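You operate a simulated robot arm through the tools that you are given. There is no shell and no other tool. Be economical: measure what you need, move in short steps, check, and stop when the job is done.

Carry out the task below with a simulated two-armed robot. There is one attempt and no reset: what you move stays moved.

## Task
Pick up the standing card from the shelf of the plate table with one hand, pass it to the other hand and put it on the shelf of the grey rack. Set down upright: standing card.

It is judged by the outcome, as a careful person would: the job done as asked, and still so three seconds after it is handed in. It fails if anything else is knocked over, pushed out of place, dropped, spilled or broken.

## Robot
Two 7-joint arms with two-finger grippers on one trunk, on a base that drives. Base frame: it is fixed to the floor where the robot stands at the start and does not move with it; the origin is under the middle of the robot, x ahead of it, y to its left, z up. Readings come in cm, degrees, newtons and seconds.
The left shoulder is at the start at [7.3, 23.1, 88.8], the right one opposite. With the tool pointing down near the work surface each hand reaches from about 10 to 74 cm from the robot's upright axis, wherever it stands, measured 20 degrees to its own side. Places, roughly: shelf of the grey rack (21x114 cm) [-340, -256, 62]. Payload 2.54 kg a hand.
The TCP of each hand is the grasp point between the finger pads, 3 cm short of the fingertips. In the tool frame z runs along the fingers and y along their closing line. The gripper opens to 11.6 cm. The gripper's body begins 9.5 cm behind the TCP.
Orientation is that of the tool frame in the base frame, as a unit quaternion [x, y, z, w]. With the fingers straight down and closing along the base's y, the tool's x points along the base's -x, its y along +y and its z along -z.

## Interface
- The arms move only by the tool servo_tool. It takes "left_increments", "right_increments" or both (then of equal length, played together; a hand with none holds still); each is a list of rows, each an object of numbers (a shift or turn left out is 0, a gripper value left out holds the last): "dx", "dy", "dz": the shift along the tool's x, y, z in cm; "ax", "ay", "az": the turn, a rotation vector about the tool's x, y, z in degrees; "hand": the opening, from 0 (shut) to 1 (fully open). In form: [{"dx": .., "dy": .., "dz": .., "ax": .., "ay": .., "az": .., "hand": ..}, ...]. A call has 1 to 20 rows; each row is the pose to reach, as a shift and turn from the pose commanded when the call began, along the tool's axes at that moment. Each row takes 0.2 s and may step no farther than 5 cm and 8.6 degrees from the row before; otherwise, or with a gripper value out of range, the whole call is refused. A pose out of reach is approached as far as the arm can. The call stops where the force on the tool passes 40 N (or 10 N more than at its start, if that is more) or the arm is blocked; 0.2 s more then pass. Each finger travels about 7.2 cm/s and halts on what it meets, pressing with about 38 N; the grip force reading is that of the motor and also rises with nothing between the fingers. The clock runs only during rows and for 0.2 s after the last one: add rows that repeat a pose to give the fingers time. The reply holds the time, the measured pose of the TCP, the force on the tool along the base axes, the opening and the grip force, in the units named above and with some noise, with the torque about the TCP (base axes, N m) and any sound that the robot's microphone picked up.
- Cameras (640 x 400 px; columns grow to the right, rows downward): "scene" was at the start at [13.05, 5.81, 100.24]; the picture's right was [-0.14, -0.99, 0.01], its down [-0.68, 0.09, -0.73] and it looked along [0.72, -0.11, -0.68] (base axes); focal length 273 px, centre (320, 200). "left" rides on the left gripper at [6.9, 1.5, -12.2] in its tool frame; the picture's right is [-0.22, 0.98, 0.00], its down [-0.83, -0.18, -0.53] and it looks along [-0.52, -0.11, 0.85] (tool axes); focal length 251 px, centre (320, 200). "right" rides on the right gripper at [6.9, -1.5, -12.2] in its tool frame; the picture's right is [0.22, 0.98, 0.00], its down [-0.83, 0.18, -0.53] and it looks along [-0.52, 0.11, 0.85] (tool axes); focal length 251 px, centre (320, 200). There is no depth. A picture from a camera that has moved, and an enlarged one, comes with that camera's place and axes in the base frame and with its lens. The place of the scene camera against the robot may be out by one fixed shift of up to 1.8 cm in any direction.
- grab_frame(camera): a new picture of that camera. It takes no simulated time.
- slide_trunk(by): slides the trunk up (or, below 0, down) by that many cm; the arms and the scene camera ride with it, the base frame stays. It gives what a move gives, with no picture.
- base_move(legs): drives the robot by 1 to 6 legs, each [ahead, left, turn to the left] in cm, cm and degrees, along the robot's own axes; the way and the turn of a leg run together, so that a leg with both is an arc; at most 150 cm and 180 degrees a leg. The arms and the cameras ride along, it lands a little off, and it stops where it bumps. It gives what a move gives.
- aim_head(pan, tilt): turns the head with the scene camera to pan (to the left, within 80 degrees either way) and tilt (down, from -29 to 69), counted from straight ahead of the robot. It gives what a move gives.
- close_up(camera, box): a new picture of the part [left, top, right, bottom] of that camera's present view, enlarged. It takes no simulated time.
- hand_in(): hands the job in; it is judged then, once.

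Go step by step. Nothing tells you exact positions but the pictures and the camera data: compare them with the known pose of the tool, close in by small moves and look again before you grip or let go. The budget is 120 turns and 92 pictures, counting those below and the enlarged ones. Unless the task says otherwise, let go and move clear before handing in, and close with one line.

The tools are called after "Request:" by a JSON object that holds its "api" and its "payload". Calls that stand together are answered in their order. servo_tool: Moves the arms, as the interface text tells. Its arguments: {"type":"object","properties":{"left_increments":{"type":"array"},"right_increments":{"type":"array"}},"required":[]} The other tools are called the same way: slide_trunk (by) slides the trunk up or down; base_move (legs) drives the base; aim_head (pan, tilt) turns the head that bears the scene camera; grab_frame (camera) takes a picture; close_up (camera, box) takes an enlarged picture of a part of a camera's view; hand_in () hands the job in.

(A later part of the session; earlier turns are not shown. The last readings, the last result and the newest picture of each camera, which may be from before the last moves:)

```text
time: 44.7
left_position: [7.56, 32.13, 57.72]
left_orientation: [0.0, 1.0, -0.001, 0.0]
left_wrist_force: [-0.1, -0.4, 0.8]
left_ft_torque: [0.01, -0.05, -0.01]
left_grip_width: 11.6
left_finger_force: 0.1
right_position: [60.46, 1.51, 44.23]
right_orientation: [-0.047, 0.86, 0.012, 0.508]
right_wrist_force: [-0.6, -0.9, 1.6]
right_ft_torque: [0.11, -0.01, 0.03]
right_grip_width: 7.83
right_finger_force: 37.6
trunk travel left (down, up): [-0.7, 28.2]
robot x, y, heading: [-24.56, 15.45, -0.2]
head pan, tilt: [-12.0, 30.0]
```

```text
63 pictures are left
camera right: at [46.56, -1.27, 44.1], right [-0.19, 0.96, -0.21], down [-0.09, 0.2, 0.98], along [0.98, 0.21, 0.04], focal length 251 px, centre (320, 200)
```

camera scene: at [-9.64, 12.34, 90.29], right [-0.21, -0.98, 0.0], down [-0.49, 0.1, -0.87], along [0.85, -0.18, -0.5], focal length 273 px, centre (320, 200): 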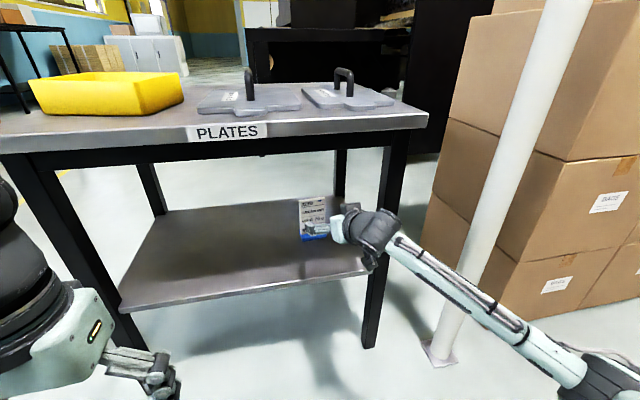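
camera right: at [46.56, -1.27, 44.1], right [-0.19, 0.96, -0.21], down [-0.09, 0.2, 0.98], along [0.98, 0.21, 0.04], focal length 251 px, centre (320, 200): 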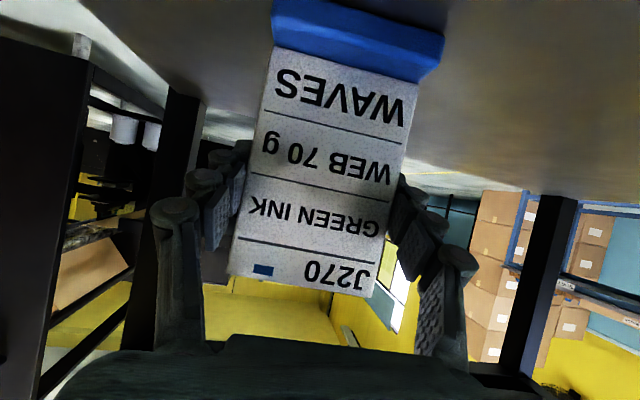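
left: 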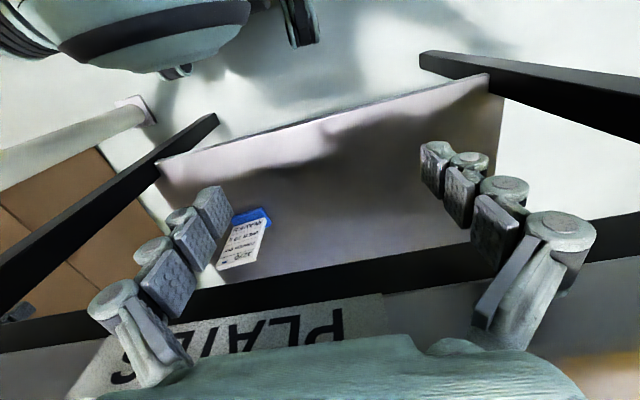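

Gripped at 7.8 cm. Lifting 2.5 cm and checking.

Request:
{"api": "servo_tool", "payload": {"right_increments": [{"dx": -0.7, "dz": -0.4}, {"dx": -1.4, "dz": -0.8}, {"dx": -2.2, "dz": -1.2}, {"dx": -2.2, "dz": -1.2}]}}

Request:
{"api": "grab_frame", "payload": {"camera": "right"}}

```text
time: 45.7
left_position: [7.56, 32.11, 57.8]
left_orientation: [-0.001, 1.0, 0.001, 0.0]
left_wrist_force: [-0.2, -0.9, 0.3]
left_ft_torque: [0.02, -0.01, 0.0]
left_grip_width: 11.61
left_finger_force: 0.2
right_position: [60.47, 1.41, 46.68]
right_orientation: [-0.047, 0.861, 0.012, 0.507]
right_wrist_force: [0.3, -0.6, -0.9]
right_ft_torque: [-0.04, 0.03, 0.01]
right_grip_width: 7.83
right_finger_force: 37.7
trunk travel left (down, up): [-0.7, 28.2]
robot x, y, heading: [-24.64, 15.13, 0.1]
head pan, tilt: [-12.0, 30.0]
```

```text
62 pictures are left
camera right: at [46.59, -1.21, 46.55], right [-0.19, 0.96, -0.21], down [-0.08, 0.2, 0.98], along [0.98, 0.21, 0.04], focal length 251 px, centre (320, 200)
```

right: 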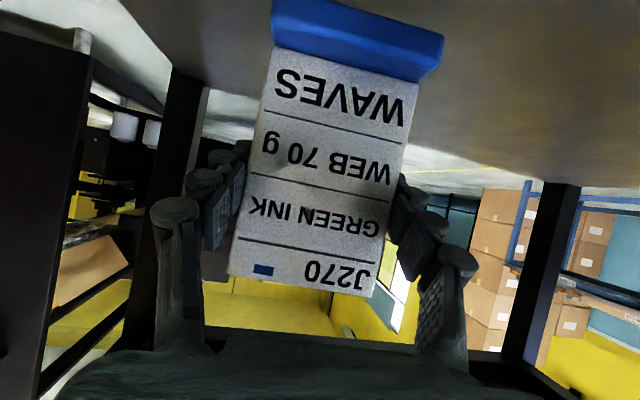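

The card is held. I'll drive straight back 40 cm to bring it out from the table.

Request:
{"api": "base_move", "payload": {"legs": [[-40, 0, 0]]}}

Request:
{"api": "grab_frame", "payload": {"camera": "scene"}}

```text
time: 47.7
left_position: [-20.4, 32.26, 57.72]
left_orientation: [0.0, 1.0, 0.001, 0.001]
left_wrist_force: [-0.6, -0.3, 0.4]
left_ft_torque: [-0.01, 0.0, -0.02]
left_grip_width: 11.58
left_finger_force: 0.1
right_position: [32.58, 1.7, 46.42]
right_orientation: [-0.048, 0.861, 0.013, 0.506]
right_wrist_force: [0.8, -0.3, -1.1]
right_ft_torque: [0.01, -0.03, 0.0]
right_grip_width: 7.85
right_finger_force: 38.0
trunk travel left (down, up): [-0.7, 28.2]
robot x, y, heading: [-52.47, 15.2, 0.3]
head pan, tilt: [-12.0, 30.0]
stopped in leg 1: the robot was blocked; the commanded pose is now the measured one
```

```text
61 pictures are left
camera scene: at [-37.39, 12.32, 90.29], right [-0.21, -0.98, 0.0], down [-0.49, 0.1, -0.87], along [0.85, -0.18, -0.5], focal length 273 px, centre (320, 200)
```

scene: 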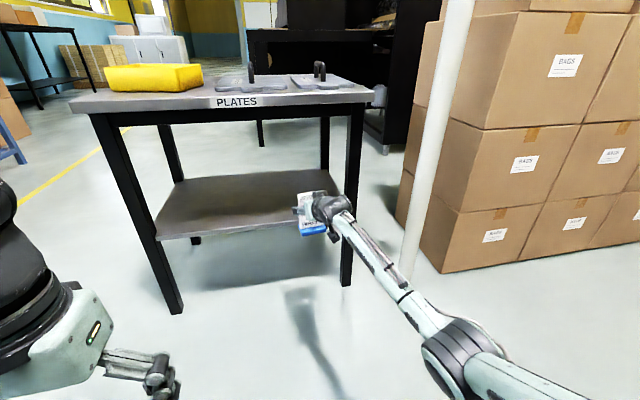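

The robot bumped after 28 cm; the card is out of the table. I'll ease forward 4 cm and look around to both rear sides.

Request:
{"api": "base_move", "payload": {"legs": [[4, 0, 0]]}}

Request:
{"api": "aim_head", "payload": {"pan": -80, "tilt": 35}}

Request:
{"api": "grab_frame", "payload": {"camera": "scene"}}

Request:
{"api": "aim_head", "payload": {"pan": 80, "tilt": 35}}

Request:
{"api": "grab_frame", "payload": {"camera": "scene"}}

Request:
{"api": "grab_frame", "payload": {"camera": "left"}}

```text
time: 48.5
left_position: [-16.33, 32.27, 57.66]
left_orientation: [-0.001, 1.0, 0.001, 0.001]
left_wrist_force: [-0.7, -0.2, -0.1]
left_ft_torque: [-0.01, 0.0, 0.01]
left_grip_width: 11.62
left_finger_force: 0.0
right_position: [36.54, 1.66, 46.6]
right_orientation: [-0.048, 0.861, 0.012, 0.506]
right_wrist_force: [0.6, -0.7, -0.7]
right_ft_torque: [-0.01, -0.02, -0.01]
right_grip_width: 7.81
right_finger_force: 37.8
trunk travel left (down, up): [-0.7, 28.2]
robot x, y, heading: [-48.51, 14.91, 0.3]
head pan, tilt: [-12.0, 30.0]
```

```text
time: 49.9
left_position: [-16.35, 32.22, 57.63]
left_orientation: [-0.001, 1.0, 0.001, 0.001]
left_wrist_force: [0.0, 0.8, 0.8]
left_ft_torque: [0.03, -0.02, 0.0]
left_grip_width: 11.6
left_finger_force: 0.1
right_position: [36.49, 1.71, 46.47]
right_orientation: [-0.048, 0.861, 0.013, 0.506]
right_wrist_force: [-0.6, 0.7, -0.8]
right_ft_torque: [-0.01, 0.0, 0.04]
right_grip_width: 7.85
right_finger_force: 37.9
trunk travel left (down, up): [-0.7, 28.2]
robot x, y, heading: [-48.38, 15.43, -0.0]
head pan, tilt: [-80.0, 35.0]
```

```text
60 pictures are left
camera scene: at [-40.73, 5.53, 89.51], right [-0.98, -0.18, 0.0], down [-0.1, 0.56, -0.82], along [0.15, -0.81, -0.57], focal length 273 px, centre (320, 200)
```

scene: 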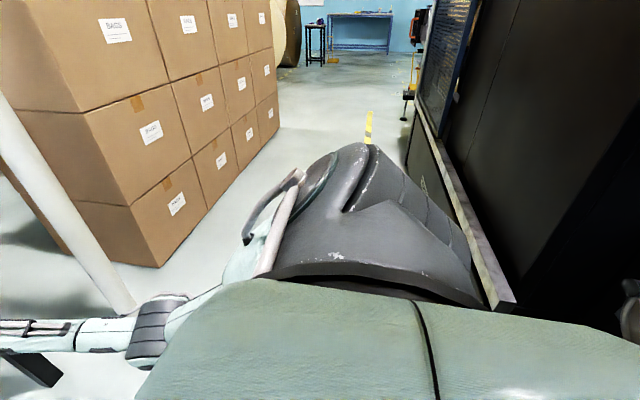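

```text
time: 52.4
left_position: [-16.42, 32.22, 57.67]
left_orientation: [-0.001, 1.0, 0.001, 0.001]
left_wrist_force: [-1.1, -0.1, 0.3]
left_ft_torque: [-0.02, -0.02, -0.01]
left_grip_width: 11.6
left_finger_force: 0.0
right_position: [36.54, 1.65, 46.39]
right_orientation: [-0.049, 0.861, 0.013, 0.507]
right_wrist_force: [-0.1, 0.2, -0.7]
right_ft_torque: [0.02, 0.02, -0.02]
right_grip_width: 7.82
right_finger_force: 38.3
trunk travel left (down, up): [-0.7, 28.2]
robot x, y, heading: [-48.56, 15.29, -0.0]
head pan, tilt: [80.0, 35.0]
```

```text
59 pictures are left
camera scene: at [-40.79, 22.87, 89.51], right [0.99, -0.17, 0.0], down [-0.1, -0.57, -0.82], along [0.14, 0.81, -0.57], focal length 273 px, centre (320, 200)
```

scene: 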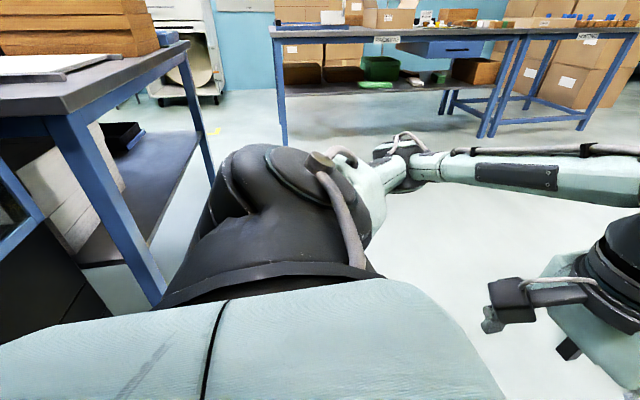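

```text
58 pictures are left
camera left: at [-23.3, 33.75, 69.79], right [0.21, 0.98, 0.0], down [0.83, -0.18, 0.53], along [0.52, -0.11, -0.84], focal length 251 px, centre (320, 200)
```

left: 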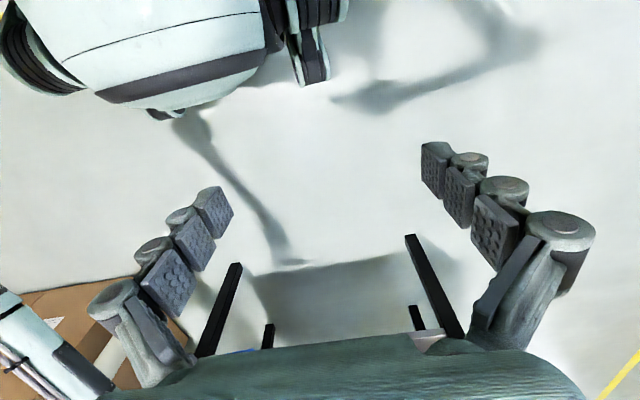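

Behind me is a large machine (face at x≈-70); the aisle runs to the right between it and the boxes. I'll draw the card hand in, move forward to mid-aisle, then turn right.

Request:
{"api": "servo_tool", "payload": {"right_increments": [{"dy": 0.3, "dz": -4.5}, {"dy": 0.6, "dz": -9}, {"dy": 0.9, "dz": -13.5}, {"dy": 1.2, "dz": -18}, {"dy": 1.5, "dz": -22.5}, {"dy": 1.9, "dz": -27}, {"dy": 2.2, "dz": -31}, {"dy": 2.2, "dz": -31}]}}

Request:
{"api": "aim_head", "payload": {"pan": -20, "tilt": 30}}

Request:
{"api": "grab_frame", "payload": {"camera": "scene"}}

```text
time: 54.2
left_position: [-16.4, 32.24, 57.6]
left_orientation: [-0.001, 1.0, 0.0, 0.001]
left_wrist_force: [-0.8, 0.8, 0.4]
left_ft_torque: [-0.01, 0.01, 0.0]
left_grip_width: 11.62
left_finger_force: 0.0
right_position: [9.3, 1.76, 61.44]
right_orientation: [-0.049, 0.862, 0.013, 0.505]
right_wrist_force: [0.6, -0.2, -1.0]
right_ft_torque: [-0.01, 0.0, 0.01]
right_grip_width: 7.8
right_finger_force: 38.1
trunk travel left (down, up): [-0.7, 28.2]
robot x, y, heading: [-48.2, 15.43, 0.4]
head pan, tilt: [80.0, 35.0]
```

```text
time: 56.0
left_position: [-16.4, 32.23, 57.61]
left_orientation: [-0.001, 1.0, 0.001, 0.001]
left_wrist_force: [0.6, 0.3, 0.2]
left_ft_torque: [-0.02, -0.05, 0.02]
left_grip_width: 11.59
left_finger_force: 0.0
right_position: [9.38, 1.75, 61.49]
right_orientation: [-0.048, 0.861, 0.013, 0.507]
right_wrist_force: [1.0, 0.0, -0.6]
right_ft_torque: [0.0, -0.04, -0.01]
right_grip_width: 7.82
right_finger_force: 38.1
trunk travel left (down, up): [-0.7, 28.2]
robot x, y, heading: [-48.29, 15.39, 0.5]
head pan, tilt: [-20.0, 30.0]
```

```text
57 pictures are left
camera scene: at [-33.79, 11.13, 90.29], right [-0.34, -0.94, 0.0], down [-0.47, 0.17, -0.87], along [0.81, -0.29, -0.5], focal length 273 px, centre (320, 200)
```

scene: 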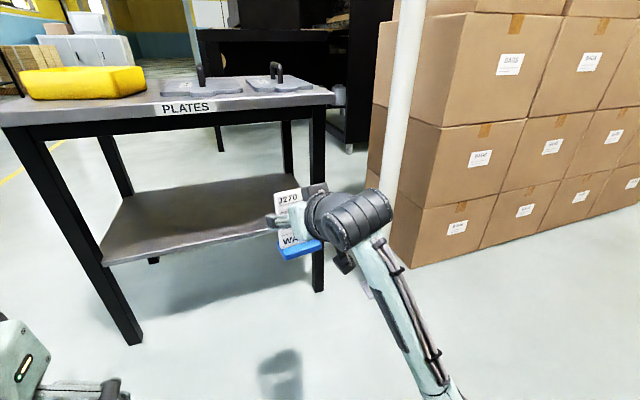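

Now forward to mid-aisle and turn right in two stages, strafing left in between to keep the right elbow off the machine.

Request:
{"api": "base_move", "payload": {"legs": [[17, 0, 0], [0, 0, -45], [0, 15, 0], [0, 0, -45]]}}

Request:
{"api": "aim_head", "payload": {"pan": 0, "tilt": 20}}

Request:
{"api": "grab_frame", "payload": {"camera": "scene"}}

```text
time: 63.3
left_position: [-4.16, -5.83, 57.61]
left_orientation: [0.705, 0.709, 0.001, 0.001]
left_wrist_force: [0.5, 0.2, -0.9]
left_ft_torque: [0.01, -0.01, -0.02]
left_grip_width: 11.6
left_finger_force: 0.0
right_position: [-34.44, -31.82, 61.55]
right_orientation: [0.573, 0.645, -0.347, 0.367]
right_wrist_force: [0.3, 0.1, 0.1]
right_ft_torque: [-0.04, 0.0, -0.02]
right_grip_width: 7.82
right_finger_force: 37.9
trunk travel left (down, up): [-0.7, 28.2]
robot x, y, heading: [-21.43, 25.99, -89.6]
head pan, tilt: [-20.0, 30.0]
```

```text
time: 64.1
left_position: [-4.12, -5.98, 57.7]
left_orientation: [0.705, 0.709, 0.0, 0.001]
left_wrist_force: [-0.7, -0.6, 0.7]
left_ft_torque: [0.01, -0.02, 0.02]
left_grip_width: 11.56
left_finger_force: 0.1
right_position: [-34.43, -31.76, 61.44]
right_orientation: [0.573, 0.644, -0.348, 0.368]
right_wrist_force: [0.1, 0.4, -1.2]
right_ft_torque: [0.03, 0.02, -0.02]
right_grip_width: 7.83
right_finger_force: 37.6
trunk travel left (down, up): [-0.7, 28.2]
robot x, y, heading: [-21.27, 26.01, -89.3]
head pan, tilt: [0.0, 20.0]
```

```text
56 pictures are left
camera scene: at [-21.51, 8.78, 91.89], right [-1.0, -0.01, 0.0], down [0.0, 0.34, -0.94], along [0.01, -0.94, -0.34], focal length 273 px, centre (320, 200)
```

scene: 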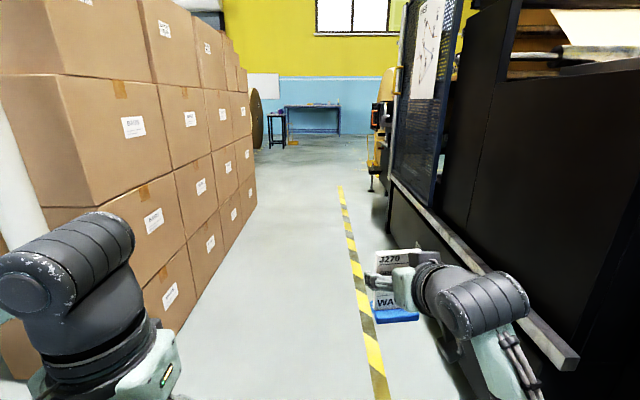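

The aisle ahead is clear. I drive down it with the card held in, strafing slightly left.

Request:
{"api": "base_move", "payload": {"legs": [[70, 2, -0.5], [70, 0, 0]]}}

Request:
{"api": "grab_frame", "payload": {"camera": "scene"}}

```text
time: 66.5
left_position: [-2.98, -37.41, 57.33]
left_orientation: [0.682, 0.731, 0.01, -0.005]
left_wrist_force: [0.1, 0.0, -0.6]
left_ft_torque: [0.02, 0.03, 0.02]
left_grip_width: 11.57
left_finger_force: 0.1
right_position: [-32.01, -65.39, 61.71]
right_orientation: [0.555, 0.659, -0.337, 0.379]
right_wrist_force: [0.0, 0.6, -0.4]
right_ft_torque: [-0.02, 0.01, 0.0]
right_grip_width: 7.83
right_finger_force: 38.2
trunk travel left (down, up): [-0.7, 28.2]
robot x, y, heading: [-21.75, -6.81, -86.4]
head pan, tilt: [0.0, 20.0]
stopped in leg 1: the robot was blocked; the commanded pose is now the measured one
```

```text
55 pictures are left
camera scene: at [-21.64, -24.12, 92.09], right [-1.0, -0.06, 0.0], down [-0.02, 0.34, -0.94], along [0.06, -0.94, -0.34], focal length 273 px, centre (320, 200)
```

scene: 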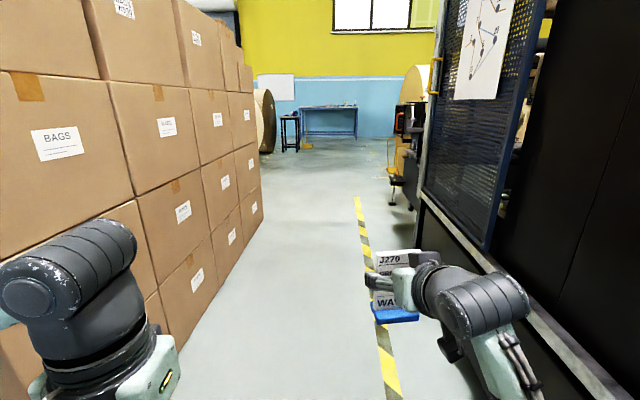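

Something on the left side stopped the robot (it yawed left), probably the left elbow on the post. I'll back off 5 cm and look left.

Request:
{"api": "base_move", "payload": {"legs": [[-6, 0, 0]]}}

Request:
{"api": "aim_head", "payload": {"pan": 60, "tilt": 35}}

Request:
{"api": "grab_frame", "payload": {"camera": "scene"}}

Request:
{"api": "aim_head", "payload": {"pan": -60, "tilt": 35}}

Request:
{"api": "grab_frame", "payload": {"camera": "scene"}}

```text
time: 67.5
left_position: [-3.23, -31.91, 57.03]
left_orientation: [0.682, 0.731, 0.01, -0.008]
left_wrist_force: [0.9, -0.4, -0.1]
left_ft_torque: [0.01, -0.01, -0.01]
left_grip_width: 11.61
left_finger_force: 0.1
right_position: [-32.2, -59.83, 61.35]
right_orientation: [0.556, 0.66, -0.337, 0.376]
right_wrist_force: [0.7, -0.5, -1.1]
right_ft_torque: [-0.01, 0.01, 0.01]
right_grip_width: 7.82
right_finger_force: 38.2
trunk travel left (down, up): [-0.7, 28.2]
robot x, y, heading: [-21.85, -1.15, -86.5]
head pan, tilt: [0.0, 20.0]
```

```text
time: 68.8
left_position: [-3.21, -31.71, 57.13]
left_orientation: [0.683, 0.73, 0.01, -0.008]
left_wrist_force: [-0.7, 0.4, -0.8]
left_ft_torque: [-0.01, -0.01, 0.03]
left_grip_width: 11.57
left_finger_force: 0.1
right_position: [-32.21, -59.74, 61.44]
right_orientation: [0.556, 0.66, -0.338, 0.377]
right_wrist_force: [0.4, 0.9, -0.3]
right_ft_torque: [0.0, -0.02, 0.01]
right_grip_width: 7.85
right_finger_force: 38.0
trunk travel left (down, up): [-0.7, 28.2]
robot x, y, heading: [-22.17, -1.25, -86.3]
head pan, tilt: [60.0, 35.0]
```

```text
54 pictures are left
camera scene: at [-14.3, -13.13, 89.51], right [-0.45, -0.9, 0.0], down [-0.51, 0.26, -0.82], along [0.73, -0.36, -0.57], focal length 273 px, centre (320, 200)
```

scene: 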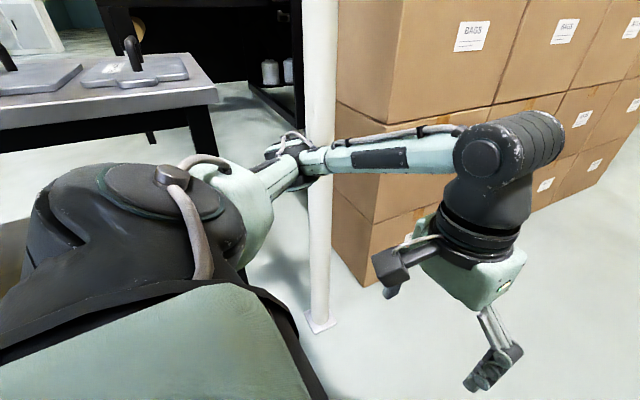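

```text
time: 70.8
left_position: [-3.13, -31.87, 57.03]
left_orientation: [0.683, 0.731, 0.01, -0.009]
left_wrist_force: [-0.1, -1.0, 0.4]
left_ft_torque: [-0.01, 0.01, 0.01]
left_grip_width: 11.61
left_finger_force: 0.0
right_position: [-32.2, -59.73, 61.34]
right_orientation: [0.555, 0.661, -0.337, 0.377]
right_wrist_force: [0.7, -0.6, -1.3]
right_ft_torque: [-0.01, -0.01, 0.01]
right_grip_width: 7.83
right_finger_force: 37.8
trunk travel left (down, up): [-0.7, 28.2]
robot x, y, heading: [-21.63, -1.12, -86.7]
head pan, tilt: [-60.0, 35.0]
```

```text
53 pictures are left
camera scene: at [-29.52, -14.08, 89.51], right [-0.55, 0.83, 0.0], down [0.48, 0.32, -0.82], along [-0.68, -0.45, -0.57], focal length 273 px, centre (320, 200)
```

scene: 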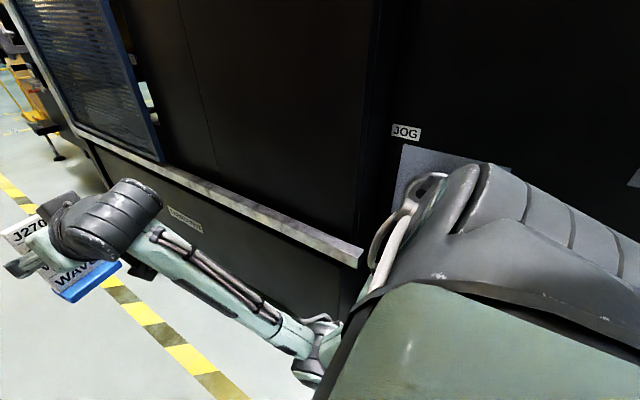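

The left elbow stuck out to the post, while the right side has about 20 cm spare. I'll stretch the left hand forward to tuck its elbow in, and shift the robot right.

Request:
{"api": "servo_tool", "payload": {"left_increments": [{"dx": -4, "dy": -1}, {"dx": -8, "dy": -2}, {"dx": -12, "dy": -3}, {"dx": -16, "dy": -4}, {"dx": -20, "dy": -5}, {"dx": -20, "dy": -5}]}}

Request:
{"api": "base_move", "payload": {"legs": [[0, -9, -3.3]]}}

Request:
{"api": "aim_head", "payload": {"pan": 50, "tilt": 35}}

Request:
{"api": "grab_frame", "payload": {"camera": "scene"}}

```text
time: 72.2
left_position: [-6.83, -52.01, 56.49]
left_orientation: [0.683, 0.73, 0.011, -0.009]
left_wrist_force: [0.3, -0.1, -0.1]
left_ft_torque: [-0.02, 0.03, 0.0]
left_grip_width: 11.6
left_finger_force: 0.1
right_position: [-32.27, -59.7, 61.4]
right_orientation: [0.555, 0.661, -0.337, 0.377]
right_wrist_force: [0.6, -0.6, 0.2]
right_ft_torque: [0.01, -0.01, 0.0]
right_grip_width: 7.84
right_finger_force: 38.1
trunk travel left (down, up): [-0.7, 28.2]
robot x, y, heading: [-22.13, -1.24, -86.6]
head pan, tilt: [-60.0, 35.0]
```

```text
time: 73.7
left_position: [-18.86, -53.17, 56.5]
left_orientation: [0.703, 0.711, 0.011, -0.008]
left_wrist_force: [-0.2, -0.5, -0.4]
left_ft_torque: [-0.03, 0.01, -0.02]
left_grip_width: 11.63
left_finger_force: 0.0
right_position: [-44.5, -59.38, 61.32]
right_orientation: [0.574, 0.644, -0.349, 0.367]
right_wrist_force: [0.0, -0.2, -0.5]
right_ft_torque: [-0.01, 0.04, 0.03]
right_grip_width: 7.82
right_finger_force: 38.0
trunk travel left (down, up): [-0.7, 28.2]
robot x, y, heading: [-31.07, -1.22, -89.7]
head pan, tilt: [-60.0, 35.0]
```

```text
time: 75.6
left_position: [-18.83, -53.17, 56.62]
left_orientation: [0.703, 0.711, 0.011, -0.007]
left_wrist_force: [-0.3, -0.4, -0.6]
left_ft_torque: [-0.03, -0.01, 0.01]
left_grip_width: 11.61
left_finger_force: 0.1
right_position: [-44.63, -59.41, 61.41]
right_orientation: [0.573, 0.644, -0.348, 0.367]
right_wrist_force: [0.5, 0.3, -0.9]
right_ft_torque: [0.06, 0.02, 0.01]
right_grip_width: 7.83
right_finger_force: 38.0
trunk travel left (down, up): [-0.7, 28.2]
robot x, y, heading: [-30.96, -1.68, -89.8]
head pan, tilt: [50.0, 35.0]
```

```text
52 pictures are left
camera scene: at [-24.85, -15.15, 89.51], right [-0.64, -0.77, 0.0], down [-0.44, 0.37, -0.82], along [0.63, -0.52, -0.57], focal length 273 px, centre (320, 200)
```

scene: 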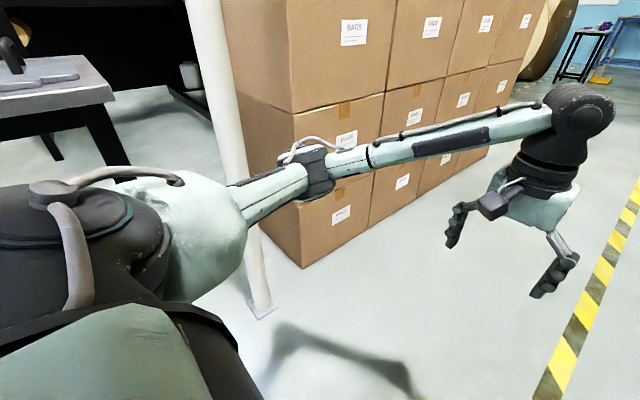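

The left elbow now clears the post well. Driving on down the aisle.

Request:
{"api": "base_move", "payload": {"legs": [[50, 3, 0], [90, 0, 0]]}}

Request:
{"api": "aim_head", "payload": {"pan": -30, "tilt": 15}}

Request:
{"api": "grab_frame", "payload": {"camera": "scene"}}

```text
time: 82.9
left_position: [-14.52, -192.89, 56.46]
left_orientation: [0.701, 0.713, 0.011, -0.009]
left_wrist_force: [0.5, -0.1, -0.5]
left_ft_torque: [0.01, 0.0, 0.01]
left_grip_width: 11.58
left_finger_force: 0.0
right_position: [-40.14, -199.25, 61.46]
right_orientation: [0.572, 0.645, -0.348, 0.368]
right_wrist_force: [-0.1, -0.3, -0.6]
right_ft_torque: [-0.01, 0.0, 0.01]
right_grip_width: 7.81
right_finger_force: 38.7
trunk travel left (down, up): [-0.7, 28.2]
robot x, y, heading: [-27.06, -141.2, -89.3]
head pan, tilt: [50.0, 35.0]
```

```text
time: 84.4
left_position: [-14.39, -192.93, 56.56]
left_orientation: [0.701, 0.713, 0.011, -0.008]
left_wrist_force: [0.1, 0.3, -0.4]
left_ft_torque: [0.0, -0.04, 0.0]
left_grip_width: 11.62
left_finger_force: 0.0
right_position: [-40.09, -199.23, 61.47]
right_orientation: [0.572, 0.646, -0.347, 0.368]
right_wrist_force: [-0.3, 0.2, -1.1]
right_ft_torque: [-0.01, 0.01, 0.03]
right_grip_width: 7.79
right_finger_force: 38.1
trunk travel left (down, up): [-0.7, 28.2]
robot x, y, heading: [-27.28, -141.46, -89.2]
head pan, tilt: [-30.0, 15.0]
```

```text
51 pictures are left
camera scene: at [-32.16, -157.47, 92.71], right [-0.87, 0.49, 0.0], down [0.13, 0.23, -0.97], along [-0.47, -0.84, -0.26], focal length 273 px, centre (320, 200)
```

scene: 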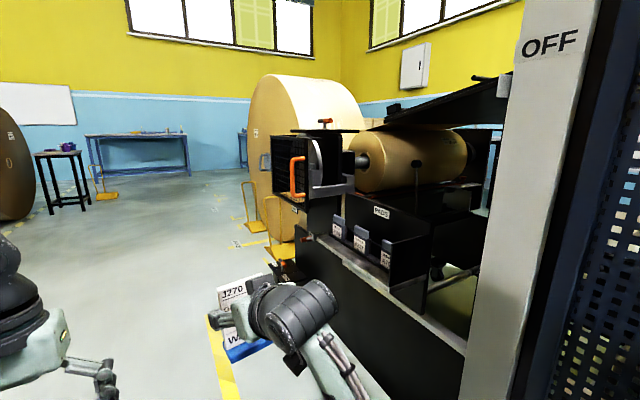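

The machine seems to end near y≈-255. I drive another 90 cm and look right around its end.

Request:
{"api": "base_move", "payload": {"legs": [[95, 8, 0]]}}

Request:
{"api": "aim_head", "payload": {"pan": -65, "tilt": 10}}

Request:
{"api": "grab_frame", "payload": {"camera": "scene"}}

```text
time: 89.4
left_position: [-5.49, -288.15, 56.49]
left_orientation: [0.702, 0.712, 0.01, -0.008]
left_wrist_force: [0.0, -0.2, 0.5]
left_ft_torque: [-0.03, 0.0, 0.0]
left_grip_width: 11.58
left_finger_force: 0.1
right_position: [-31.25, -294.42, 61.38]
right_orientation: [0.573, 0.645, -0.348, 0.367]
right_wrist_force: [0.8, -0.1, -0.7]
right_ft_torque: [0.03, -0.02, 0.02]
right_grip_width: 7.82
right_finger_force: 38.7
trunk travel left (down, up): [-0.7, 28.2]
robot x, y, heading: [-17.8, -236.16, -89.6]
head pan, tilt: [-30.0, 15.0]
```

```text
time: 90.4
left_position: [-5.53, -288.23, 56.48]
left_orientation: [0.702, 0.712, 0.01, -0.008]
left_wrist_force: [0.1, -0.4, 0.1]
left_ft_torque: [-0.03, 0.01, -0.01]
left_grip_width: 11.59
left_finger_force: 0.0
right_position: [-31.26, -294.4, 61.44]
right_orientation: [0.573, 0.646, -0.346, 0.367]
right_wrist_force: [-0.2, 0.6, -0.5]
right_ft_torque: [0.0, 0.0, 0.01]
right_grip_width: 7.81
right_finger_force: 37.8
trunk travel left (down, up): [-0.7, 28.2]
robot x, y, heading: [-18.23, -236.29, -89.4]
head pan, tilt: [-65.0, 10.0]
```

```text
50 pictures are left
camera scene: at [-26.92, -248.6, 93.52], right [-0.43, 0.9, 0.0], down [0.16, 0.07, -0.98], along [-0.89, -0.42, -0.17], focal length 273 px, centre (320, 200)
```

scene: 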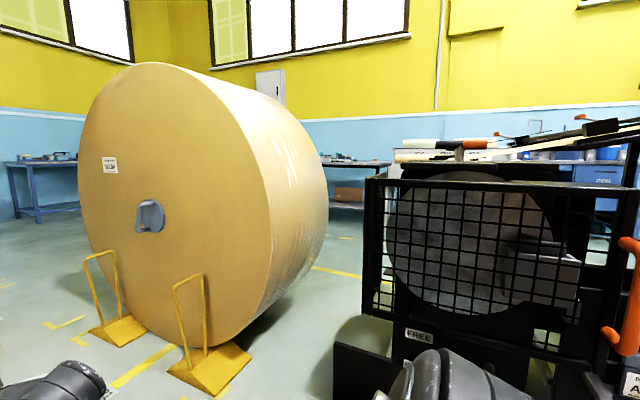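

A big paper roll leaves only a narrow gap at the machine's end, too tight. There is open floor beyond the roll, so I'll go around it.

Request:
{"api": "base_move", "payload": {"legs": [[130, 0, 0], [110, 0, 0]]}}

Request:
{"api": "grab_frame", "payload": {"camera": "scene"}}

```text
time: 102.1
left_position: [-2.48, -527.27, 56.42]
left_orientation: [0.698, 0.716, 0.01, -0.008]
left_wrist_force: [1.1, 0.2, 0.0]
left_ft_torque: [0.0, -0.04, -0.03]
left_grip_width: 11.57
left_finger_force: 0.0
right_position: [-28.21, -533.87, 61.41]
right_orientation: [0.569, 0.648, -0.346, 0.37]
right_wrist_force: [-0.1, 0.1, -1.6]
right_ft_torque: [0.01, 0.0, -0.01]
right_grip_width: 7.83
right_finger_force: 38.2
trunk travel left (down, up): [-0.7, 28.2]
robot x, y, heading: [-15.77, -475.31, -89.1]
head pan, tilt: [-65.0, 10.0]
```

```text
49 pictures are left
camera scene: at [-24.3, -487.9, 93.53], right [-0.44, 0.9, 0.0], down [0.16, 0.08, -0.98], along [-0.88, -0.43, -0.17], focal length 273 px, centre (320, 200)
```

scene: 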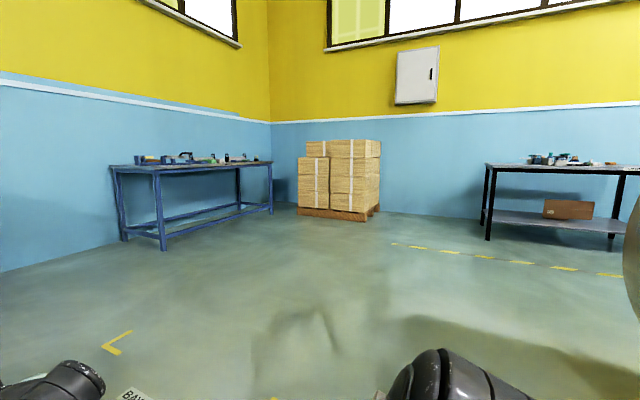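

Open floor here. Turning right and passing along the far side of the roll.

Request:
{"api": "base_move", "payload": {"legs": [[0, 0, -90], [70, 45, 0], [150, 5, 0]]}}

Request:
{"api": "aim_head", "payload": {"pan": -70, "tilt": 10}}

Request:
{"api": "grab_frame", "payload": {"camera": "scene"}}

```text
refused: leg 3 is longer than a leg can be; nothing moved
```

```text
time: 102.8
left_position: [-2.51, -527.34, 56.41]
left_orientation: [0.699, 0.715, 0.011, -0.009]
left_wrist_force: [0.6, 0.6, -0.4]
left_ft_torque: [0.02, 0.0, 0.02]
left_grip_width: 11.58
left_finger_force: 0.1
right_position: [-28.15, -533.8, 61.44]
right_orientation: [0.569, 0.648, -0.345, 0.37]
right_wrist_force: [0.2, -0.1, -1.5]
right_ft_torque: [-0.01, -0.01, 0.03]
right_grip_width: 7.83
right_finger_force: 37.7
trunk travel left (down, up): [-0.7, 28.2]
robot x, y, heading: [-15.44, -475.9, -89.0]
head pan, tilt: [-70.0, 10.0]
```

```text
48 pictures are left
camera scene: at [-24.62, -487.16, 93.53], right [-0.36, 0.93, 0.0], down [0.16, 0.06, -0.98], along [-0.92, -0.35, -0.17], focal length 273 px, centre (320, 200)
```

scene: 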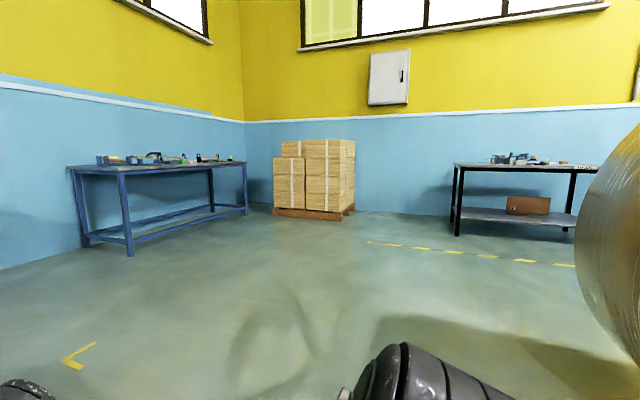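

Request:
{"api": "base_move", "payload": {"legs": [[0, 0, -90], [70, 45, 0], [145, 0, 0]]}}

Request:
{"api": "grab_frame", "payload": {"camera": "scene"}}

```text
time: 118.3
left_position: [-280.87, -540.22, 56.64]
left_orientation: [1.0, 0.016, 0.014, 0.002]
left_wrist_force: [0.1, -0.2, -0.7]
left_ft_torque: [-0.02, 0.01, 0.03]
left_grip_width: 11.57
left_finger_force: 0.0
right_position: [-287.65, -514.58, 61.37]
right_orientation: [0.861, 0.059, -0.505, 0.018]
right_wrist_force: [-0.4, -0.1, -1.0]
right_ft_torque: [-0.05, -0.03, 0.0]
right_grip_width: 7.81
right_finger_force: 38.5
trunk travel left (down, up): [-0.7, 28.2]
robot x, y, heading: [-229.01, -526.65, -178.6]
head pan, tilt: [-70.0, 10.0]
```

```text
47 pictures are left
camera scene: at [-240.34, -519.68, 93.53], right [0.93, 0.37, 0.0], down [0.06, -0.16, -0.98], along [-0.36, 0.92, -0.17], focal length 273 px, centre (320, 200)
```

scene: 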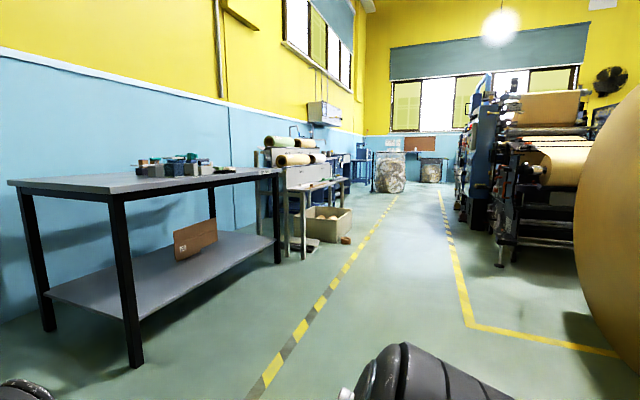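

The grey rack is visible ahead-left along the wall, with rolls above and a shelf. Close-up.

Request:
{"api": "close_up", "payload": {"camera": "scene", "box": [240, 110, 400, 270]}}

```text
2.50 times, centred on (320, 190) of scene
camera zoom: at [-240.34, -519.68, 93.53], right [0.93, 0.37, 0.0], down [0.06, -0.16, -0.98], along [-0.36, 0.92, -0.17], focal length 683 px, centre (320, 225)
```

zoom: 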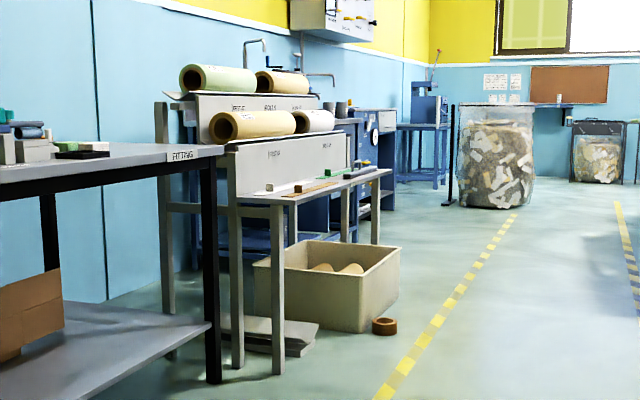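

The rack's front shelf is open above, with a few items on it and the backboard behind. I'll strafe along the aisle to face it.

Request:
{"api": "base_move", "payload": {"legs": [[22, -120, -1.4], [0, -130, 0]]}}

Request:
{"api": "aim_head", "payload": {"pan": 0, "tilt": 30}}

Request:
{"api": "grab_frame", "payload": {"camera": "scene"}}

```text
time: 142.6
left_position: [-306.54, -287.94, 56.52]
left_orientation: [1.0, 0.006, 0.013, 0.002]
left_wrist_force: [-0.4, 0.0, 0.9]
left_ft_torque: [0.0, 0.0, 0.03]
left_grip_width: 11.59
left_finger_force: 0.0
right_position: [-312.89, -262.28, 61.58]
right_orientation: [0.861, 0.05, -0.506, 0.013]
right_wrist_force: [0.0, -0.1, -1.1]
right_ft_torque: [0.02, -0.02, 0.03]
right_grip_width: 7.82
right_finger_force: 37.6
trunk travel left (down, up): [-0.7, 28.2]
robot x, y, heading: [-254.69, -275.57, -179.4]
head pan, tilt: [-70.0, 10.0]
```

```text
time: 144.0
left_position: [-306.51, -287.91, 56.5]
left_orientation: [1.0, 0.007, 0.012, 0.002]
left_wrist_force: [0.6, 0.0, -0.7]
left_ft_torque: [0.02, -0.02, -0.02]
left_grip_width: 11.6
left_finger_force: 0.1
right_position: [-312.95, -262.22, 61.49]
right_orientation: [0.861, 0.051, -0.506, 0.014]
right_wrist_force: [0.1, 0.6, -1.1]
right_ft_torque: [0.01, 0.04, 0.01]
right_grip_width: 7.79
right_finger_force: 38.5
trunk travel left (down, up): [-0.7, 28.2]
robot x, y, heading: [-254.9, -275.7, -179.7]
head pan, tilt: [0.0, 30.0]
```

```text
45 pictures are left
camera scene: at [-271.38, -276.99, 90.29], right [-0.01, 1.0, 0.0], down [0.5, 0.0, -0.87], along [-0.87, -0.01, -0.5], focal length 273 px, centre (320, 200)
```

scene: 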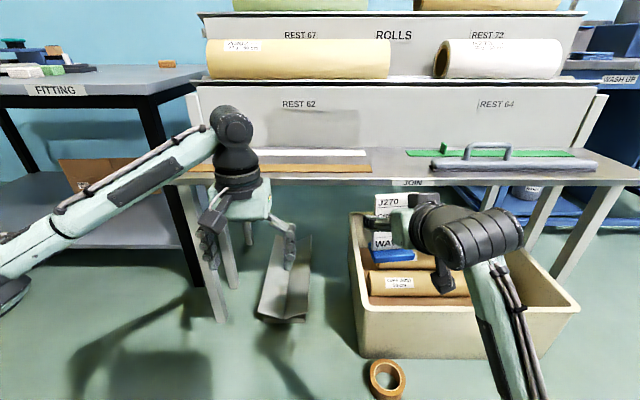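

The shelf has a free 15 cm spot around y≈-256, between the brown slat and the handled tool. I'll do the hand-over here: raise the trunk, lift and turn the left hand so it can pinch the card's thickness from above.

Request:
{"api": "slide_trunk", "payload": {"by": 12}}

Request:
{"api": "servo_tool", "payload": {"left_increments": [{"dz": -2, "az": 7}, {"dz": -4, "az": 14}, {"dz": -6, "az": 21}, {"dz": -8, "az": 28}, {"dz": -10, "az": 35}, {"dz": -12, "az": 42}, {"dz": -14, "az": 49}, {"dz": -16, "az": 56}, {"dz": -18, "az": 63}, {"dz": -20, "az": 70}, {"dz": -21, "az": 77}, {"dz": -21, "az": 85}, {"dz": -21, "az": 85, "hand": 0.5}], "right_increments": [{}, {}, {}, {}, {}, {}, {"dx": -0.1, "dy": 1.4, "dz": 0.1}, {"dx": -0.2, "dy": 2.8, "dz": 0.2}, {"dx": -0.3, "dy": 4.2, "dz": 0.3}, {"dx": -0.4, "dy": 5.6, "dz": 0.4}, {"dx": -0.5, "dy": 7, "dz": 0.5}, {"dx": -0.5, "dy": 7, "dz": 0.5}, {"dx": -0.5, "dy": 7, "dz": 0.5}]}}

Request:
{"api": "grab_frame", "payload": {"camera": "scene"}}

Request:
{"api": "grab_frame", "payload": {"camera": "left"}}

```text
time: 145.5
left_position: [-306.61, -287.86, 68.51]
left_orientation: [1.0, 0.007, 0.013, 0.002]
left_wrist_force: [-0.7, -0.4, -0.1]
left_ft_torque: [-0.02, -0.01, 0.04]
left_grip_width: 11.58
left_finger_force: 0.0
right_position: [-312.78, -262.22, 73.3]
right_orientation: [0.861, 0.051, -0.506, 0.014]
right_wrist_force: [-0.4, 0.4, -0.3]
right_ft_torque: [-0.04, -0.01, 0.0]
right_grip_width: 7.85
right_finger_force: 38.3
trunk travel left (down, up): [-12.7, 16.2]
robot x, y, heading: [-254.92, -275.96, -179.7]
head pan, tilt: [0.0, 30.0]
```

```text
time: 148.3
left_position: [-307.04, -287.84, 89.61]
left_orientation: [0.741, -0.672, 0.011, -0.007]
left_wrist_force: [1.2, -0.5, -0.2]
left_ft_torque: [0.0, -0.02, 0.0]
left_grip_width: 6.43
left_finger_force: 3.1
right_position: [-312.82, -269.28, 73.35]
right_orientation: [0.862, 0.051, -0.505, 0.014]
right_wrist_force: [0.3, -0.3, -0.3]
right_ft_torque: [-0.01, 0.0, 0.0]
right_grip_width: 7.81
right_finger_force: 37.9
trunk travel left (down, up): [-12.7, 16.2]
robot x, y, heading: [-255.14, -275.75, -179.5]
head pan, tilt: [0.0, 30.0]
```

```text
44 pictures are left
camera scene: at [-271.38, -277.0, 102.29], right [-0.01, 1.0, 0.0], down [0.5, 0.0, -0.87], along [-0.87, -0.01, -0.5], focal length 273 px, centre (320, 200)
```

scene: 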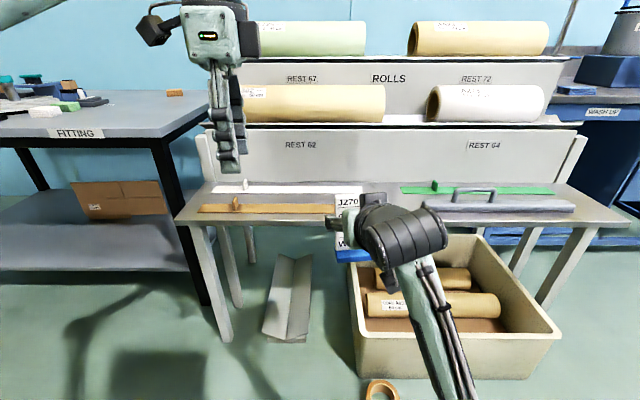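

```text
43 pictures are left
camera left: at [-308.25, -294.8, 101.66], right [-0.99, 0.12, -0.03], down [0.09, 0.84, 0.53], along [0.09, 0.53, -0.85], focal length 251 px, centre (320, 200)
```

left: 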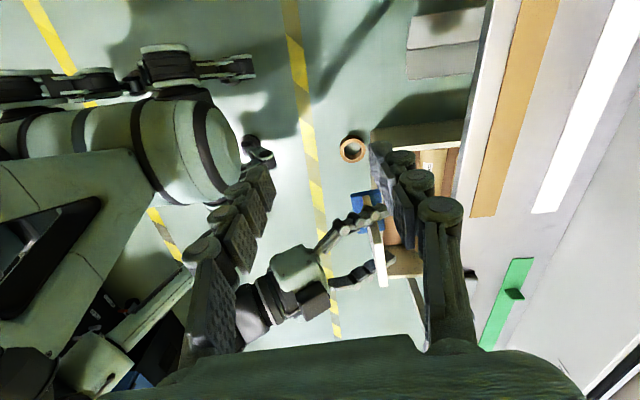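

The left hand points down with its closing line across the card's thickness. Moving it over the card.

Request:
{"api": "servo_tool", "payload": {"left_increments": [{"dx": -1, "dy": 3.67}, {"dx": -5.5, "dy": 3.67}, {"dx": -10, "dy": 3.67}, {"dx": -14.5, "dy": 3.67}, {"dx": -18.96, "dy": 3.67}, {"dx": -18.96, "dy": 3.67}]}}

Request:
{"api": "grab_frame", "payload": {"camera": "left"}}

Request:
{"api": "grab_frame", "payload": {"camera": "scene"}}

```text
time: 149.7
left_position: [-312.6, -269.43, 89.36]
left_orientation: [0.741, -0.671, 0.011, -0.007]
left_wrist_force: [1.0, -0.3, 0.4]
left_ft_torque: [0.01, 0.01, -0.02]
left_grip_width: 5.8
left_finger_force: 0.0
right_position: [-312.83, -269.38, 73.46]
right_orientation: [0.861, 0.051, -0.505, 0.015]
right_wrist_force: [-0.3, -0.4, -0.5]
right_ft_torque: [-0.04, 0.0, 0.01]
right_grip_width: 7.79
right_finger_force: 38.1
trunk travel left (down, up): [-12.7, 16.2]
robot x, y, heading: [-254.77, -275.66, -179.8]
head pan, tilt: [0.0, 30.0]
```

```text
42 pictures are left
camera left: at [-313.77, -276.27, 101.42], right [-0.99, 0.12, -0.03], down [0.09, 0.84, 0.53], along [0.08, 0.53, -0.85], focal length 251 px, centre (320, 200)
```

left: 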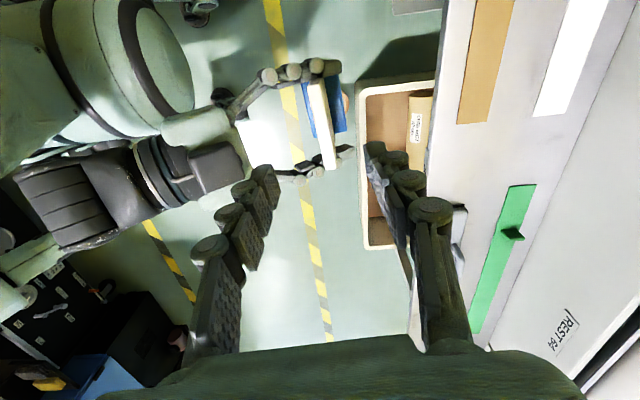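

```text
41 pictures are left
camera scene: at [-271.38, -276.99, 102.29], right [-0.01, 1.0, 0.0], down [0.5, 0.0, -0.87], along [-0.87, -0.01, -0.5], focal length 273 px, centre (320, 200)
```

scene: 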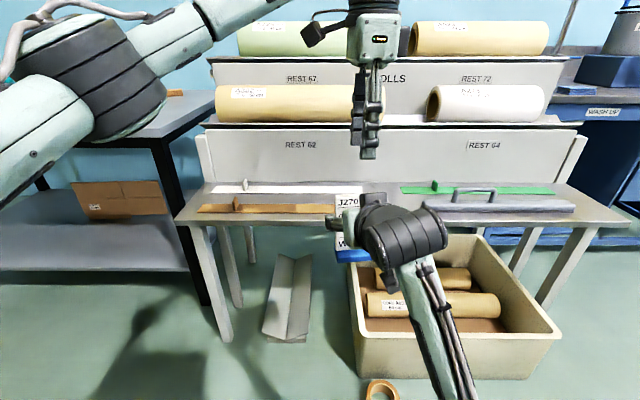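

The card's top edge is centred between the left fingers. Descending 8 cm and checking again.

Request:
{"api": "servo_tool", "payload": {"left_increments": [{"dx": 0.4, "dz": 2}, {"dx": 0.4, "dz": 4}, {"dx": 0.4, "dz": 6}, {"dx": 0.4, "dz": 8}, {"dx": 0.4, "dz": 8}]}}

Request:
{"api": "grab_frame", "payload": {"camera": "left"}}

Request:
{"api": "grab_frame", "payload": {"camera": "right"}}

```text
time: 150.9
left_position: [-312.46, -269.75, 81.36]
left_orientation: [0.741, -0.671, 0.01, -0.007]
left_wrist_force: [-0.4, 0.1, -0.3]
left_ft_torque: [-0.05, 0.01, -0.01]
left_grip_width: 5.79
left_finger_force: 0.1
right_position: [-312.78, -269.26, 73.4]
right_orientation: [0.861, 0.051, -0.506, 0.014]
right_wrist_force: [0.4, 0.2, -0.4]
right_ft_torque: [0.02, 0.0, -0.02]
right_grip_width: 7.81
right_finger_force: 38.0
trunk travel left (down, up): [-12.7, 16.2]
robot x, y, heading: [-254.73, -275.35, -179.6]
head pan, tilt: [0.0, 30.0]
```

```text
40 pictures are left
camera left: at [-313.59, -276.72, 93.48], right [-0.99, 0.12, -0.03], down [0.08, 0.84, 0.53], along [0.08, 0.53, -0.85], focal length 251 px, centre (320, 200)
```

left: 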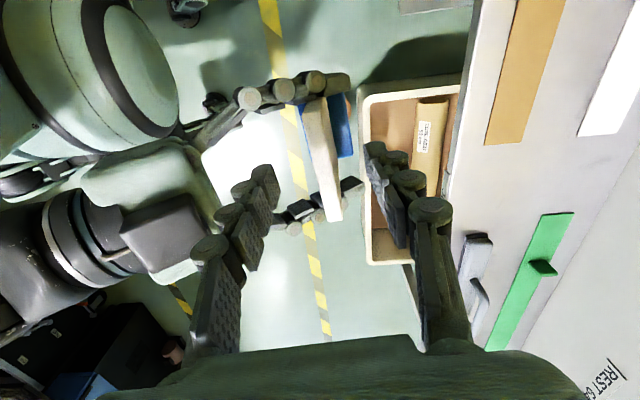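

```text
39 pictures are left
camera right: at [-299.04, -266.28, 73.31], right [0.2, -0.96, -0.21], down [0.08, -0.2, 0.98], along [-0.98, -0.22, 0.04], focal length 251 px, centre (320, 200)
```

right: 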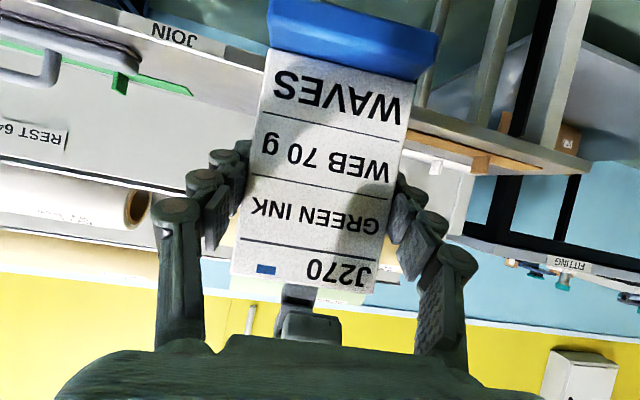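

Alignment is good to about a centimetre. Descending the last 5 cm, then closing the left hand on the card's top.

Request:
{"api": "servo_tool", "payload": {"left_increments": [{"dz": 1.7}, {"dz": 3.4}, {"dz": 5}, {"dz": 5}]}}

Request:
{"api": "grab_frame", "payload": {"camera": "left"}}

Request:
{"api": "grab_frame", "payload": {"camera": "right"}}

```text
time: 151.9
left_position: [-312.3, -269.75, 76.37]
left_orientation: [0.741, -0.671, 0.01, -0.007]
left_wrist_force: [0.1, -0.2, 0.5]
left_ft_torque: [0.0, 0.02, -0.01]
left_grip_width: 5.8
left_finger_force: 0.1
right_position: [-312.8, -269.28, 73.4]
right_orientation: [0.862, 0.051, -0.505, 0.015]
right_wrist_force: [0.3, 0.0, -1.0]
right_ft_torque: [0.0, 0.0, 0.02]
right_grip_width: 7.8
right_finger_force: 38.3
trunk travel left (down, up): [-12.7, 16.2]
robot x, y, heading: [-254.64, -275.53, -179.4]
head pan, tilt: [0.0, 30.0]
```

```text
38 pictures are left
camera left: at [-313.41, -276.75, 88.42], right [-0.99, 0.12, -0.03], down [0.09, 0.84, 0.53], along [0.08, 0.53, -0.85], focal length 251 px, centre (320, 200)
```

left: 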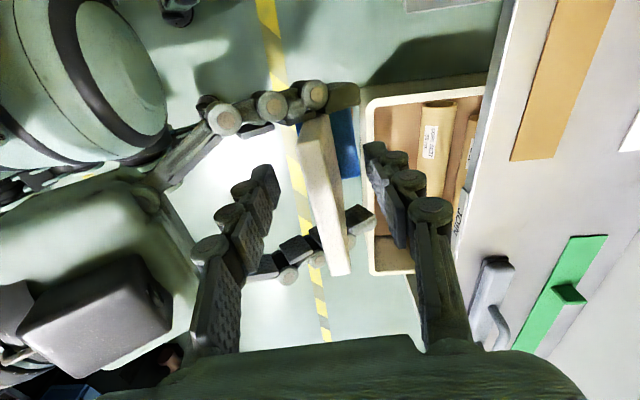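

```text
37 pictures are left
camera right: at [-299.04, -266.28, 73.31], right [0.2, -0.96, -0.21], down [0.08, -0.2, 0.98], along [-0.98, -0.22, 0.04], focal length 251 px, centre (320, 200)
```

right: 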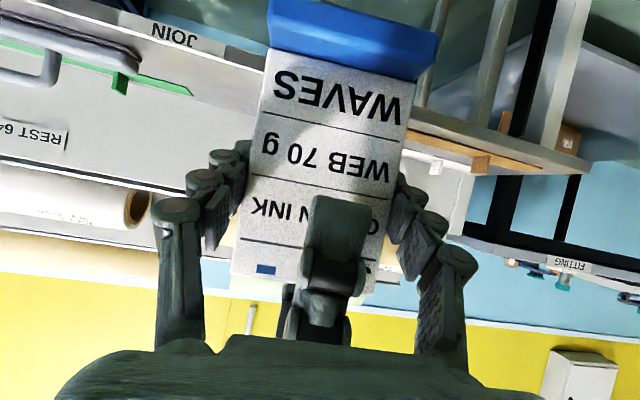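

The card's top lies between the left fingers. Closing the left hand while the right still holds.

Request:
{"api": "servo_tool", "payload": {"left_increments": [{"hand": 0.35}, {"hand": 0.25}, {"hand": 0.18}, {"hand": 0.1}, {"hand": 0.0}, {"hand": 0.0}, {"hand": 0.0}]}}

```text
time: 153.5
left_position: [-312.37, -269.77, 76.34]
left_orientation: [0.743, -0.67, 0.01, -0.006]
left_wrist_force: [-25.4, 0.0, -5.5]
left_ft_torque: [0.02, 0.87, 0.08]
left_grip_width: 1.1
left_finger_force: 37.9
right_position: [-312.77, -269.3, 73.36]
right_orientation: [0.861, 0.05, -0.506, 0.015]
right_wrist_force: [25.2, -0.7, 5.2]
right_ft_torque: [-0.08, -0.21, 0.04]
right_grip_width: 7.85
right_finger_force: 37.9
trunk travel left (down, up): [-12.7, 16.2]
robot x, y, heading: [-254.86, -275.71, -179.6]
head pan, tilt: [0.0, 30.0]
```

Both hands hold it, with 25 N of sideways tension. I'll relieve this by letting the left hand follow a few millimetres.

Request:
{"api": "servo_tool", "payload": {"left_increments": [{"dy": 0.15}, {"dy": 0.3}, {"dy": 0.3}]}}

```text
time: 154.3
left_position: [-312.63, -269.86, 76.21]
left_orientation: [0.74, -0.673, 0.011, -0.009]
left_wrist_force: [-4.9, 0.1, -3.6]
left_ft_torque: [0.23, 0.74, 0.21]
left_grip_width: 1.11
left_finger_force: 38.2
right_position: [-312.87, -269.36, 73.35]
right_orientation: [0.861, 0.051, -0.505, 0.014]
right_wrist_force: [4.9, -0.8, 3.4]
right_ft_torque: [-0.23, -0.67, -0.17]
right_grip_width: 7.81
right_finger_force: 37.7
trunk travel left (down, up): [-12.7, 16.2]
robot x, y, heading: [-255.1, -275.55, -179.7]
head pan, tilt: [0.0, 30.0]
```

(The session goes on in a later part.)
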